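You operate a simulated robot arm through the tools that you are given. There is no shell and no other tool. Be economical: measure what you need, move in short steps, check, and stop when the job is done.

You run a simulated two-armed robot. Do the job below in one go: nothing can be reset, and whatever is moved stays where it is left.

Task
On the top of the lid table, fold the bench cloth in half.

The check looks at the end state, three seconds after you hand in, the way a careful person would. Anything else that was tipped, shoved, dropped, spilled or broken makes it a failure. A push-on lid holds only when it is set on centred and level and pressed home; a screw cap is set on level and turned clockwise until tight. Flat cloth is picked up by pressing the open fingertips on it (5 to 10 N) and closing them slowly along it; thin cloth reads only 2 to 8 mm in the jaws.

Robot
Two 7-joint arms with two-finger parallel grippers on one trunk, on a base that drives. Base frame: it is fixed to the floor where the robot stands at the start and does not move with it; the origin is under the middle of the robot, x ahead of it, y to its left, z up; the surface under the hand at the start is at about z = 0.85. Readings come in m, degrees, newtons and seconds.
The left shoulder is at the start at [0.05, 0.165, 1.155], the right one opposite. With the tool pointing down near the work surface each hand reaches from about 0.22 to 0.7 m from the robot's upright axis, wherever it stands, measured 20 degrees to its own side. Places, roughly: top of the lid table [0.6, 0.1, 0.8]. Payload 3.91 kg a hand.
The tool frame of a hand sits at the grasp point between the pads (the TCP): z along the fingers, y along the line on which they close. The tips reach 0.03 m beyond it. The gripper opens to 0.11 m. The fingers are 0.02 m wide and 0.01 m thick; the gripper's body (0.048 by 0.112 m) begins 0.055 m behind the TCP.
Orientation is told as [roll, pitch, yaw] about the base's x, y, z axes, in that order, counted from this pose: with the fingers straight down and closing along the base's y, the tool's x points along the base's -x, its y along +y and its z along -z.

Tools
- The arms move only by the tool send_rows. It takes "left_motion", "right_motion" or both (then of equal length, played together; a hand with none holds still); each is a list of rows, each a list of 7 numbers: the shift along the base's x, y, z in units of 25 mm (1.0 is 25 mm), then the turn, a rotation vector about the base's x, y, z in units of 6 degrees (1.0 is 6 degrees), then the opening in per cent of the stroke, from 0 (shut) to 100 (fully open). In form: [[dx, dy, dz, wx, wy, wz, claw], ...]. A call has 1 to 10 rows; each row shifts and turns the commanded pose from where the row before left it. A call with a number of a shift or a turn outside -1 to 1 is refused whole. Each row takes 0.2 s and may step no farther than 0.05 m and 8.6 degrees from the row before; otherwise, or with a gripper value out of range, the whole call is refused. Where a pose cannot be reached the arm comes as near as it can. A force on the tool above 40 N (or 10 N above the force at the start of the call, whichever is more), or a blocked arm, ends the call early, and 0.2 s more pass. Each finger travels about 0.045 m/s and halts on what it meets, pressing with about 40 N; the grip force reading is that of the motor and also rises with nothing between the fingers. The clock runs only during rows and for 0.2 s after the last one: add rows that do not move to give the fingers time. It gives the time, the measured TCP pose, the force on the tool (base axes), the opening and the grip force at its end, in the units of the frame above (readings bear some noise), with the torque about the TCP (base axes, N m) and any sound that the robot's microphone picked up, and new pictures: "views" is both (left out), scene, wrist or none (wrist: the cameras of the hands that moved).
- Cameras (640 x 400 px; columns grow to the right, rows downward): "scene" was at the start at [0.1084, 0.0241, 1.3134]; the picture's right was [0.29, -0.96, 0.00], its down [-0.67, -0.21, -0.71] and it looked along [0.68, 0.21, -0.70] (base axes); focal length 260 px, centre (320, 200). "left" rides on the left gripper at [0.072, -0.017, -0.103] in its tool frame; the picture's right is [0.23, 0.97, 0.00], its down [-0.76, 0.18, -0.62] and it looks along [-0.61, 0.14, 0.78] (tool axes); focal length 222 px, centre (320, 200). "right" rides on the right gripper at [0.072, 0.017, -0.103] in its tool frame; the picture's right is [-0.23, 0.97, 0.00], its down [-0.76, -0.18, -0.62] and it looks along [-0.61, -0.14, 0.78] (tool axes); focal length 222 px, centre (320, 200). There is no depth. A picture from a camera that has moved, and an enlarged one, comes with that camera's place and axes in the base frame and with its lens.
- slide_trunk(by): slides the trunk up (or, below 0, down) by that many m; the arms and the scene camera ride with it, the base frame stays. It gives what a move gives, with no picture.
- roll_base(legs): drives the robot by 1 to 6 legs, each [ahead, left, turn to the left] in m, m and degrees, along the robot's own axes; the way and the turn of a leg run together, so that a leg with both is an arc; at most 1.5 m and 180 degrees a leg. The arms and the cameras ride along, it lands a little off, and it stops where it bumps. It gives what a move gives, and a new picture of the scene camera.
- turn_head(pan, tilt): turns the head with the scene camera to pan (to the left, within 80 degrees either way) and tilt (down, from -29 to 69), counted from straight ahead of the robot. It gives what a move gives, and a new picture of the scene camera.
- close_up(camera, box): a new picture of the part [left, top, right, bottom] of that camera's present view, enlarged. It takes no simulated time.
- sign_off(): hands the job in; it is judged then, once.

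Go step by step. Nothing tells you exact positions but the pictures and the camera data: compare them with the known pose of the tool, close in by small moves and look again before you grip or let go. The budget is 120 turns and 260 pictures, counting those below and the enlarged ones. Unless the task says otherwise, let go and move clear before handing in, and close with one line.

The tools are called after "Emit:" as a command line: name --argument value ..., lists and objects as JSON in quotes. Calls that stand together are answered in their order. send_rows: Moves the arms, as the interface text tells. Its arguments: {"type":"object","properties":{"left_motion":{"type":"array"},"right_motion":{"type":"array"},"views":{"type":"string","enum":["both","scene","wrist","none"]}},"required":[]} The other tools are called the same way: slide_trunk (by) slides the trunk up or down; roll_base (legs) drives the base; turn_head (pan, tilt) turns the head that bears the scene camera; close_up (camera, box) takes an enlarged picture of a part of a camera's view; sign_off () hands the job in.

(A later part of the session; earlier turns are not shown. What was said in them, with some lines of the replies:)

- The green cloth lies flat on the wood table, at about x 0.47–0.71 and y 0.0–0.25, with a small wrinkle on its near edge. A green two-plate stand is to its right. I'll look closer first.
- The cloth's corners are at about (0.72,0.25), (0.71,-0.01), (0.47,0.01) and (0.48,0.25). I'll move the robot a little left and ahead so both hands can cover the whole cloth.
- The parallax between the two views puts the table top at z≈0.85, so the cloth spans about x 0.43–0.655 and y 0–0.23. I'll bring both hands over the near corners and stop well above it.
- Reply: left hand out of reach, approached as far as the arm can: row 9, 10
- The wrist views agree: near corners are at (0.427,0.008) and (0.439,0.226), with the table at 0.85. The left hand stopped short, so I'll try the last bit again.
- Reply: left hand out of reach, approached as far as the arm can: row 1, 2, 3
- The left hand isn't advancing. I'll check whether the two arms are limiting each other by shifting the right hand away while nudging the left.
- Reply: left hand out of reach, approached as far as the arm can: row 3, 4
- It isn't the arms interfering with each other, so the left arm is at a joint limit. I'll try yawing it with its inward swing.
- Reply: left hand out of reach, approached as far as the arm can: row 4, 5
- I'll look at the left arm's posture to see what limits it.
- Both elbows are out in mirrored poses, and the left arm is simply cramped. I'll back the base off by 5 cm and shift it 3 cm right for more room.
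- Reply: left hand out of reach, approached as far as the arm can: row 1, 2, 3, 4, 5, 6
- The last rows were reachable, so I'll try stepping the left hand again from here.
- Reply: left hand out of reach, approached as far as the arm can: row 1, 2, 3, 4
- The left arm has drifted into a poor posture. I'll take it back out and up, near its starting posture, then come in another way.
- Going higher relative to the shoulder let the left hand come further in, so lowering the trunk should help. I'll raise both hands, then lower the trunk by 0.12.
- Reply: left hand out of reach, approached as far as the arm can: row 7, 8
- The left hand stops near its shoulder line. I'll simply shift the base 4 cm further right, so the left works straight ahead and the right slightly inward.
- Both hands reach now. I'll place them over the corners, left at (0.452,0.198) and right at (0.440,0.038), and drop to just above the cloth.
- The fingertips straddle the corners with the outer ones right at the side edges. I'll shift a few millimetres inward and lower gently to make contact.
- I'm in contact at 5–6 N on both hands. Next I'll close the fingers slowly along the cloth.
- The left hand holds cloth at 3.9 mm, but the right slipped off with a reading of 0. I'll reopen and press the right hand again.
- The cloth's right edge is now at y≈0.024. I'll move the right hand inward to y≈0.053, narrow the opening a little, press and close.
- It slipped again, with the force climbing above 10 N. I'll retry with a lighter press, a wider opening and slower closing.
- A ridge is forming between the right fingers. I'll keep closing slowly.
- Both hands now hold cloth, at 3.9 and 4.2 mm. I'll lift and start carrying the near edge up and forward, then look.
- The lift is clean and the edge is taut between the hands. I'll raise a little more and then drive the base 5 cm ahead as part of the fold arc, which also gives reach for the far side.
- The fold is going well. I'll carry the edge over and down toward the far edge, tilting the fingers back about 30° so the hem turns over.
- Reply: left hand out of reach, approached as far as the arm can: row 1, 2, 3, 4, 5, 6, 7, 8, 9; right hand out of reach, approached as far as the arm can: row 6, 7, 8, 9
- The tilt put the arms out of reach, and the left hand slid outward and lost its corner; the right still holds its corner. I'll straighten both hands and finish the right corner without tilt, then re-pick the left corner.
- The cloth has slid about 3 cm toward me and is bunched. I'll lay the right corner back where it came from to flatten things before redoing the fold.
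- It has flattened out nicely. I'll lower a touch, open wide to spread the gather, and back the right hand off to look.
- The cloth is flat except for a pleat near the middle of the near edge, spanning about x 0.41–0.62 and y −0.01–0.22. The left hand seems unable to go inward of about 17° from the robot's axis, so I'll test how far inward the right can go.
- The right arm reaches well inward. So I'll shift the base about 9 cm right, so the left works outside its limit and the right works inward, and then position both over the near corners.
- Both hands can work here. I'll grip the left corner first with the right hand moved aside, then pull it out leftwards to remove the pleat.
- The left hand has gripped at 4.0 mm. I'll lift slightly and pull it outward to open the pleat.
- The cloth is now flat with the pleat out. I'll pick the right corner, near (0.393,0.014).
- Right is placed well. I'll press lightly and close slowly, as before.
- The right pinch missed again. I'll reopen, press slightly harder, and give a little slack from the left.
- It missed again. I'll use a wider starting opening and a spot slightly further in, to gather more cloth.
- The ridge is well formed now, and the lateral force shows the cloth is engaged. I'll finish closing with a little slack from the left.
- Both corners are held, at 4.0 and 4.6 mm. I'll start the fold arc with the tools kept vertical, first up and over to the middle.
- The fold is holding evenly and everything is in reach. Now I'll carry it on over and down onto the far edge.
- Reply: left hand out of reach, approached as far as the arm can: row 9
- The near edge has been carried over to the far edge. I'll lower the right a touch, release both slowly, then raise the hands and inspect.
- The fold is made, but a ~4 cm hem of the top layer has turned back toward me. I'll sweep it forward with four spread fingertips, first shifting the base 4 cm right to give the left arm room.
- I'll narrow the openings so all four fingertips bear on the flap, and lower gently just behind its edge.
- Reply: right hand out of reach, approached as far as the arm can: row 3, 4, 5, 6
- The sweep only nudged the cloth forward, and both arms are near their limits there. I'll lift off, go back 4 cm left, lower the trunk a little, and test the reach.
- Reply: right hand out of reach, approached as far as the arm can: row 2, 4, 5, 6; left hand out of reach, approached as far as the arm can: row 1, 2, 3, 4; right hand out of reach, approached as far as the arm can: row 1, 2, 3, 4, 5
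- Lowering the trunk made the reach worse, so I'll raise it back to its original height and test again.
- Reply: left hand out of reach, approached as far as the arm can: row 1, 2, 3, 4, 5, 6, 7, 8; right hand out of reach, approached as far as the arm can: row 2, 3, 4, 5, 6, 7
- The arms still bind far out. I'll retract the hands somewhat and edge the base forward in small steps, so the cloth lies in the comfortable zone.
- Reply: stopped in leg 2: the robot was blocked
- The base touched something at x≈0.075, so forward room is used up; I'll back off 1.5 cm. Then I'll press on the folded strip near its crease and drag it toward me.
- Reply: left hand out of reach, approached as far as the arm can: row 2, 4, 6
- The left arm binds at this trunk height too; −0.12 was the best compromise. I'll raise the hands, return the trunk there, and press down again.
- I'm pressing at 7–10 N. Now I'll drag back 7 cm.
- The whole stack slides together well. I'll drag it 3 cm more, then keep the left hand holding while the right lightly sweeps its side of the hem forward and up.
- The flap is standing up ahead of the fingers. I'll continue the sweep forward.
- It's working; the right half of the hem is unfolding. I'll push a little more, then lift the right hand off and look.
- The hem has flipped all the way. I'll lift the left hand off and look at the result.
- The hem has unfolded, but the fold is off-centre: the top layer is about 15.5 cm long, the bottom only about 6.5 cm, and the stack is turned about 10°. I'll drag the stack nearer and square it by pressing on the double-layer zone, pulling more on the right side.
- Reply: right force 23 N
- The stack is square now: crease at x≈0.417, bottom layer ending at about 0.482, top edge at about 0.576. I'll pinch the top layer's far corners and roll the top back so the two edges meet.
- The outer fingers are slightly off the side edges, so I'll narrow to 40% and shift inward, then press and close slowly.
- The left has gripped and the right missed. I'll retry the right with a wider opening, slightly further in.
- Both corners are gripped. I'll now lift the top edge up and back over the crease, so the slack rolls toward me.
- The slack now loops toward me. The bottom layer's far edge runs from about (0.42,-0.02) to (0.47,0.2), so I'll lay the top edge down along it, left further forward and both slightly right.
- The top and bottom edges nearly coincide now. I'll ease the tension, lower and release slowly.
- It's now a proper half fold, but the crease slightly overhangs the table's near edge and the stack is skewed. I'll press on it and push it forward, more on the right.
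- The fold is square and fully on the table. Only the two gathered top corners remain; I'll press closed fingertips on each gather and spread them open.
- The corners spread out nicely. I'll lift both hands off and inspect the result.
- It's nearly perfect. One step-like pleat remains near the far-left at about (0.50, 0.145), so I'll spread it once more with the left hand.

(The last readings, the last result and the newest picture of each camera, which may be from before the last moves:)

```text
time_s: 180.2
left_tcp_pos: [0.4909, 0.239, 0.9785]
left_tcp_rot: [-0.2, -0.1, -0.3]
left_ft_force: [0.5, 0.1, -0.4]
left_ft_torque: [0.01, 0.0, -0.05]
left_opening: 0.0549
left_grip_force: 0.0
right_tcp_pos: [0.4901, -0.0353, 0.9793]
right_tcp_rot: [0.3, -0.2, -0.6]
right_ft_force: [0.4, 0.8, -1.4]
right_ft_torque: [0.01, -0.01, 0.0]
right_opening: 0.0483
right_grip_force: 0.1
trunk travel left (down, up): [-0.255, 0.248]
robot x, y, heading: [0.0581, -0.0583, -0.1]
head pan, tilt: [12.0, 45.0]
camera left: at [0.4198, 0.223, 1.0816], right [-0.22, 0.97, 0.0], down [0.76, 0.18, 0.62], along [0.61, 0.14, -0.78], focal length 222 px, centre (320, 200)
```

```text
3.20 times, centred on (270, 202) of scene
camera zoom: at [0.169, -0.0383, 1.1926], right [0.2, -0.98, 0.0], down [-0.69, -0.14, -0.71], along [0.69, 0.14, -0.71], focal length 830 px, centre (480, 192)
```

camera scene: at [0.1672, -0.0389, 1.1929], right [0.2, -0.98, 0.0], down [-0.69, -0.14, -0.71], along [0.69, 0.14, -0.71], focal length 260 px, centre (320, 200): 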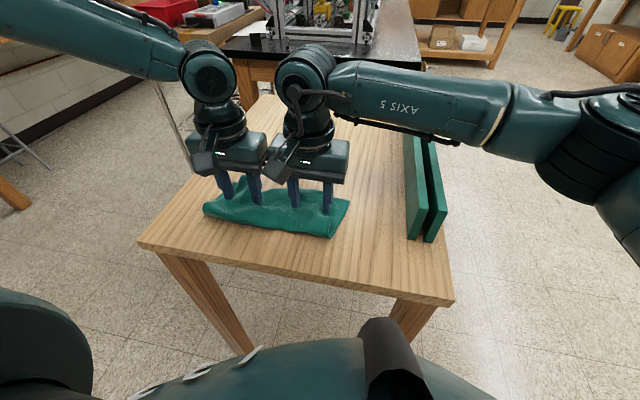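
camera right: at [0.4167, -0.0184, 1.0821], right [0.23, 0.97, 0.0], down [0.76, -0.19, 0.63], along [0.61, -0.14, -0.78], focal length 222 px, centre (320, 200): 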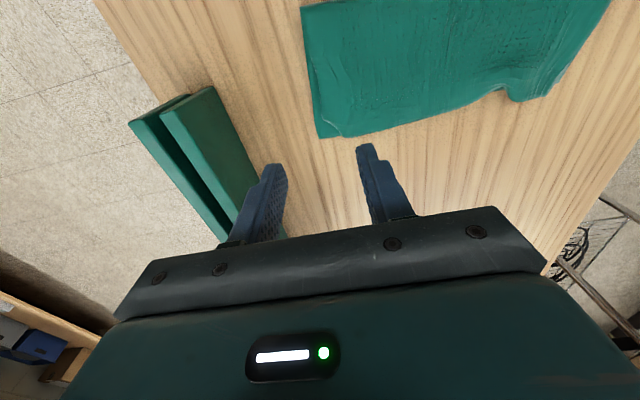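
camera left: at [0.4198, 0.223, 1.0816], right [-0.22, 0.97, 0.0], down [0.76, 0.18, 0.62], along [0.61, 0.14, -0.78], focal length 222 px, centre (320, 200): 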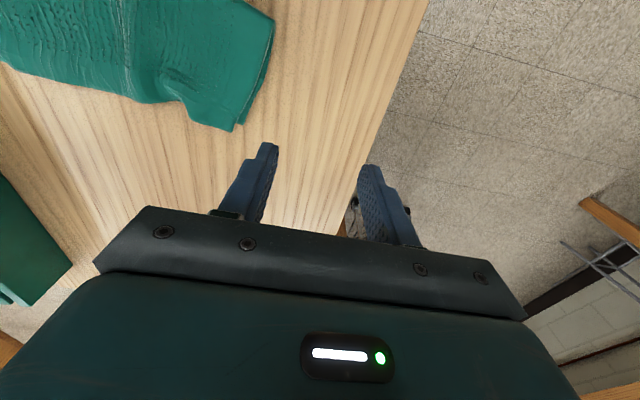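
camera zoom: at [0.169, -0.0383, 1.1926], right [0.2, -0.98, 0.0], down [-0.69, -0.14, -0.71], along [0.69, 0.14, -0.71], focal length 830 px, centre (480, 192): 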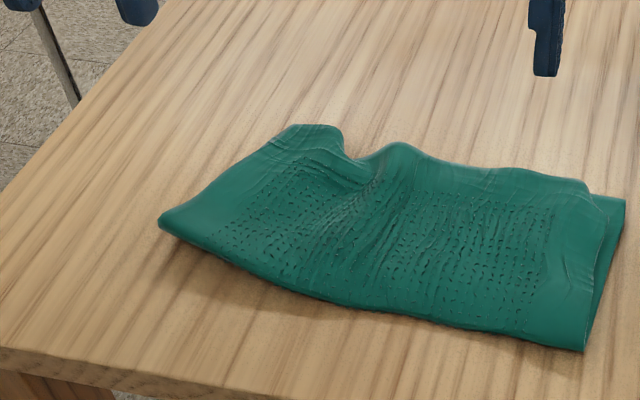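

That bunched a wrinkle in the middle instead. I'll press near both ends and pull gently apart to stretch the stack flat.

Emit:
send_rows --left_motion '[[0, -0.7, 0, 0, 0, 0, 40], [0, -0.8, -0.2, 0, 0, 0, 40], [-0.1, -0.8, -0.4, 0, 0, 0, 40], [-0.1, -0.7, -0.6, 0, 0, 0, 40], [0, 0, -0.7, 0, 0, 0, 40], [0, 0, -0.7, 0, 0, 0, 40], [0, 0, -0.6, 0, 0, 0, 40], [0, 0, -0.2, 0, 0, 0, 40], [0, 0, 0, 0, 0, 0, 40]]' --right_motion '[[-0.3, 0.2, 0, 0, 0, 0, 40], [-0.3, 0.2, -0.2, 0, 0, 0, 40], [-0.2, 0.2, -0.4, 0, 0, 0, 40], [-0.2, 0.2, -0.6, 0, 0, 0, 40], [0, 0, -0.7, 0, 0, 0, 40], [0, 0, -0.7, 0, 0, 0, 40], [0, 0, -0.6, 0, 0, 0, 40], [0, 0, -0.2, 0, 0, 0, 40], [0, 0, 0, 0, 0, 0, 40]]' --views "wrist"

```text
time_s: 182.2
left_tcp_pos: [0.4882, 0.1652, 0.8927]
left_tcp_rot: [-0.1, -0.2, -0.3]
left_ft_force: [-0.1, -0.8, -0.3]
left_ft_torque: [0.01, -0.02, 0.02]
left_opening: 0.044
left_grip_force: 0.0
right_tcp_pos: [0.4652, -0.0143, 0.8933]
right_tcp_rot: [0.2, -0.3, -0.4]
right_ft_force: [-0.4, 0.1, 0.3]
right_ft_torque: [0.03, 0.0, 0.04]
right_opening: 0.0442
right_grip_force: 0.1
trunk travel left (down, up): [-0.255, 0.248]
robot x, y, heading: [0.0561, -0.0548, -0.1]
head pan, tilt: [12.0, 45.0]
camera right: at [0.3909, 0.0021, 0.9958], right [0.24, 0.97, 0.0], down [0.76, -0.19, 0.63], along [0.61, -0.14, -0.78], focal length 222 px, centre (320, 200)
camera left: at [0.4155, 0.148, 0.9961], right [-0.22, 0.97, 0.0], down [0.76, 0.18, 0.62], along [0.61, 0.14, -0.78], focal length 222 px, centre (320, 200)
```

right: 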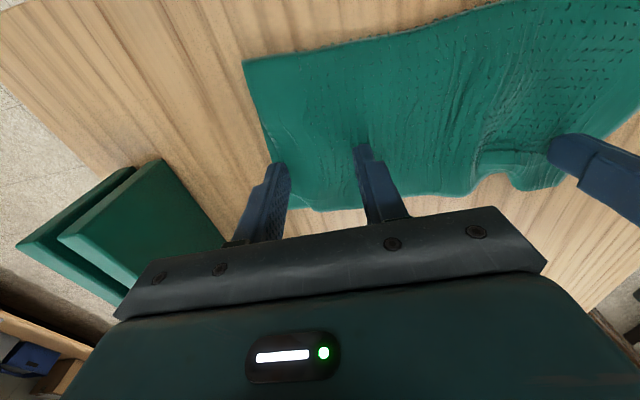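
left: 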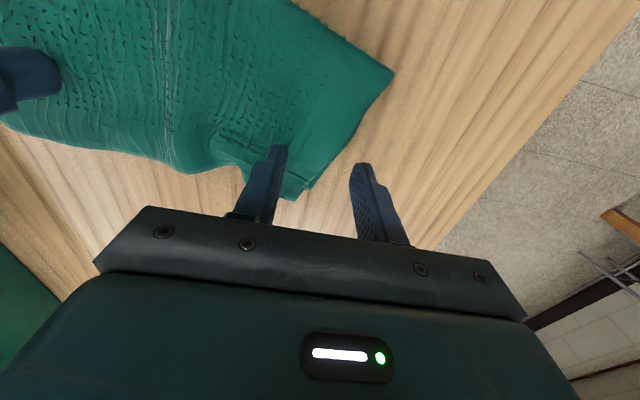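

Emit:
send_rows --left_motion '[[-0.3, -0.4, 0.1, 0, 0, 0, 15], [0, -0.3, 0, 0, 0, 0, 15], [0, 0, -0.1, 0, 0, 0, 15], [0, 0, -0.15, 0, 0, 0, 15], [0, 0, -0.1, 0, 0, 0, 15], [0, 0, 0, 0, 0, 0, 15]]' --right_motion '[[0, 0, -0.1, 0, 0, 0, 15], [0, 0.1, 0, 0, 0, 0, 15], [0, 0, 0, 0, 0, 0, 15], [0, 0, -0.1, 0, 0, 0, 15], [0, 0, -0.05, 0, 0, 0, 15], [0, 0, 0, 0, 0, 0, 15]]' --views "none"

```text
time_s: 183.6
left_tcp_pos: [0.4807, 0.1464, 0.8886]
left_tcp_rot: [-0.2, -0.3, -0.3]
left_ft_force: [-0.6, -0.9, 3.0]
left_ft_torque: [-0.01, -0.03, -0.01]
left_opening: 0.0165
left_grip_force: 0.1
right_tcp_pos: [0.4644, -0.0117, 0.8884]
right_tcp_rot: [0.2, -0.2, -0.5]
right_ft_force: [0.7, 0.0, 5.9]
right_ft_torque: [-0.01, -0.05, -0.02]
right_opening: 0.0162
right_grip_force: 0.0
trunk travel left (down, up): [-0.255, 0.248]
robot x, y, heading: [0.0595, -0.0504, -0.5]
head pan, tilt: [12.0, 45.0]
```

Emit:
send_rows --left_motion '[[0, 0, -0.1, 0, 0, 0, 15], [0, 0.2, 0, 0, 0, 0, 15], [0, 0.2, 0, 0, 0, 0, 15], [0, 0.2, 0, 0, 0, 0, 15], [0, 0.2, 0, 0, 0, 0, 15], [0, 0.2, 0, 0, 0, 0, 15], [0, 0.2, 0, 0, 0, 0, 15], [0, 0.2, 0, 0, 0, 0, 15], [0, 0, 0, 0, 0, 0, 15]]' --right_motion '[[0, 0, -0.08, 0, 0, 0, 15], [0, 0, 0, 0, 0, 0, 15], [0, 0, 0, 0, 0, 0, 15], [0, 0, 0, 0, 0, 0, 15], [0, 0, 0, 0, 0, 0, 15], [0, 0, 0, 0, 0, 0, 15], [0, 0, 0, 0, 0, 0, 15], [0, 0, 0, 0, 0, 0, 15], [0, 0, 0, 0, 0, 0, 15]]' --views "wrist"

Emit:
close_up --camera "scene" --box '[170, 140, 370, 265]'

```text
time_s: 185.6
left_tcp_pos: [0.479, 0.1803, 0.8861]
left_tcp_rot: [0.0, -0.3, -0.3]
left_ft_force: [-0.4, -8.9, 14.5]
left_ft_torque: [-0.31, -0.01, -0.01]
left_opening: 0.0167
left_grip_force: 0.5
right_tcp_pos: [0.4639, -0.0132, 0.886]
right_tcp_rot: [0.3, -0.3, -0.5]
right_ft_force: [2.3, 7.5, 14.9]
right_ft_torque: [0.19, -0.07, -0.02]
right_opening: 0.0171
right_grip_force: 0.1
trunk travel left (down, up): [-0.255, 0.248]
robot x, y, heading: [0.0587, -0.0555, -0.2]
head pan, tilt: [12.0, 45.0]
camera right: at [0.3904, 0.003, 0.989], right [0.24, 0.97, 0.01], down [0.76, -0.19, 0.63], along [0.61, -0.14, -0.78], focal length 222 px, centre (320, 200)
camera left: at [0.4065, 0.1645, 0.9886], right [-0.22, 0.97, 0.0], down [0.76, 0.18, 0.63], along [0.61, 0.14, -0.78], focal length 222 px, centre (320, 200)
```

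right: 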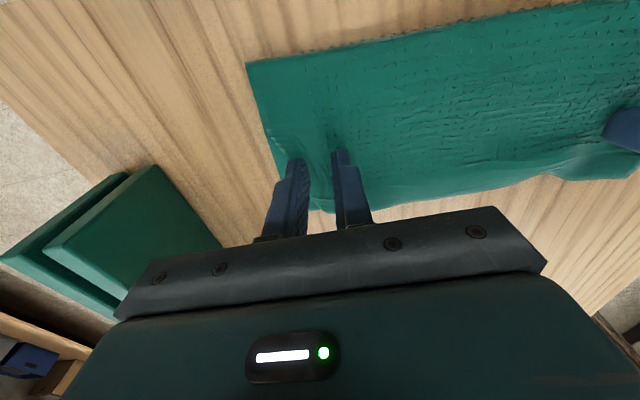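
left: 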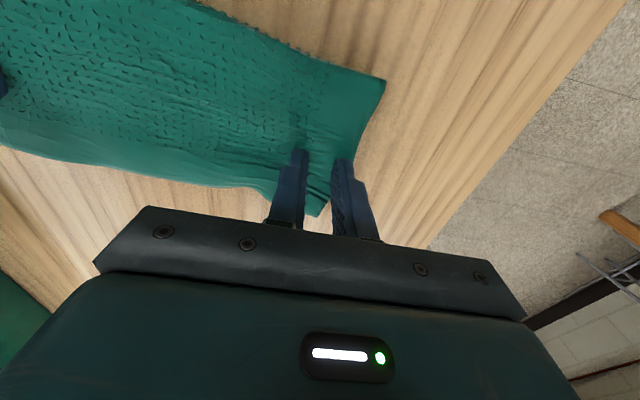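

```text
3.20 times, centred on (270, 202) of scene
camera zoom: at [0.1675, -0.0393, 1.1929], right [0.2, -0.98, 0.0], down [-0.69, -0.14, -0.71], along [0.69, 0.14, -0.71], focal length 830 px, centre (480, 192)
```

zoom: 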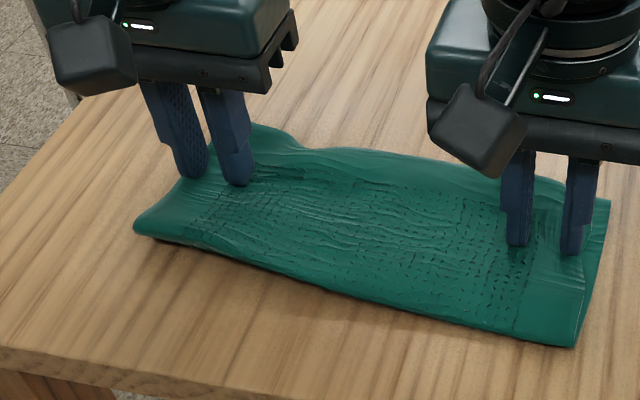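

It's stretched flat and looks good. I'll lift straight off and move both hands clear.

Emit:
send_rows --left_motion '[[0, 0, 0.3, 0, 0, 0, 15], [0, 0, 0.8, 0, 0, 0, 15], [0, 0.5, 1, 0, 0, 0, 15], [0, 1, 1, 0, 0, 0, 15], [0, 1, 1, 0, 0, 0, 15], [0, 1, 0.5, 0, 0, 0, 15], [0, 1, 0, 0, 0, 0, 15]]' --right_motion '[[0, 0, 0.3, 0, 0, 0, 15], [0, 0, 0.8, 0, 0, 0, 15], [0, -0.3, 1, 0, 0, 0, 15], [0, -0.6, 1, 0, 0, 0, 15], [0, -0.8, 1, 0, 0, 0, 15], [0, -0.8, 0.5, 0, 0, 0, 15], [0, 0, 0, 0, 0, 0, 15]]' --views "wrist"

Emit:
close_up --camera "scene" --box '[170, 140, 370, 265]'

Emit:
close_up --camera "scene" --box '[0, 0, 640, 400]'

```text
time_s: 187.2
left_tcp_pos: [0.4813, 0.2952, 0.9997]
left_tcp_rot: [-0.2, -0.2, -0.3]
left_ft_force: [-0.3, 0.6, -0.4]
left_ft_torque: [0.02, 0.03, 0.01]
left_opening: 0.0166
left_grip_force: 0.2
right_tcp_pos: [0.4644, -0.0751, 1.0021]
right_tcp_rot: [0.2, -0.1, -0.5]
right_ft_force: [-0.2, 0.5, 1.2]
right_ft_torque: [0.03, -0.01, 0.01]
right_opening: 0.0164
right_grip_force: 0.1
trunk travel left (down, up): [-0.255, 0.248]
robot x, y, heading: [0.0597, -0.0554, -0.5]
head pan, tilt: [12.0, 45.0]
camera right: at [0.3918, -0.0588, 1.1044], right [0.23, 0.97, 0.0], down [0.76, -0.19, 0.63], along [0.61, -0.14, -0.78], focal length 222 px, centre (320, 200)
camera left: at [0.4096, 0.2789, 1.1023], right [-0.22, 0.97, 0.0], down [0.76, 0.18, 0.62], along [0.61, 0.14, -0.78], focal length 222 px, centre (320, 200)
```

right: 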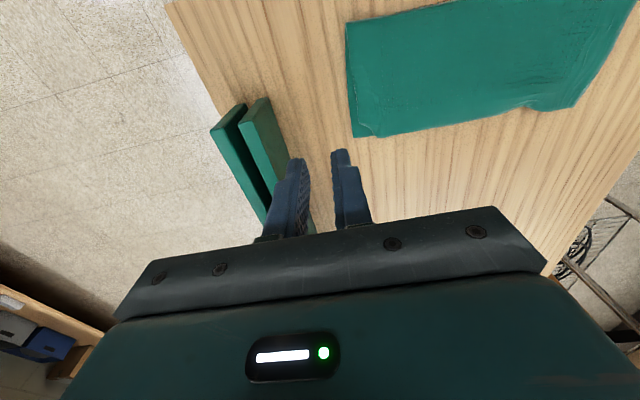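
left: 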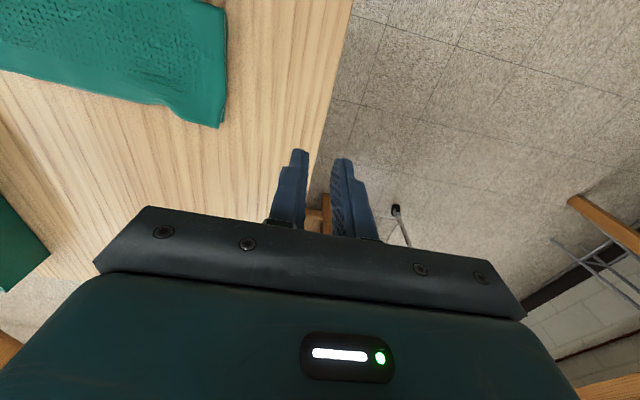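

```text
3.20 times, centred on (270, 202) of scene
camera zoom: at [0.169, -0.0383, 1.1926], right [0.2, -0.98, 0.0], down [-0.69, -0.14, -0.71], along [0.69, 0.14, -0.71], focal length 830 px, centre (480, 192)
```

zoom: 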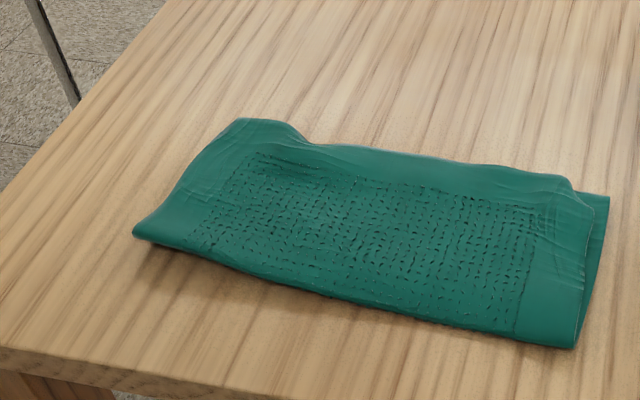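

```text
1.00 times, centred on (320, 200) of scene (not enlarged: the box is as wide or as high as the picture)
camera zoom: at [0.169, -0.0383, 1.1926], right [0.2, -0.98, 0.0], down [-0.69, -0.14, -0.71], along [0.69, 0.14, -0.71], focal length 260 px, centre (320, 200)
```

zoom: 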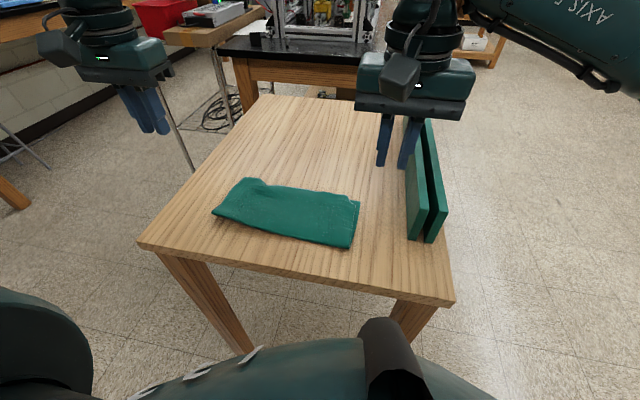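

The cloth lies folded in half, flat and fully on the table, about 23 × 11 cm. The stand is still upright and both hands are clear, so I'm handing it in.

Emit:
sign_off

```text
The job is handed in.
```

The bench cloth is folded in half on top of the lid table, lying flat with its edges close to matched. The last views show the green stand still upright, and both hands are clear. The base touched something lightly once while edging toward the table, and I backed off.
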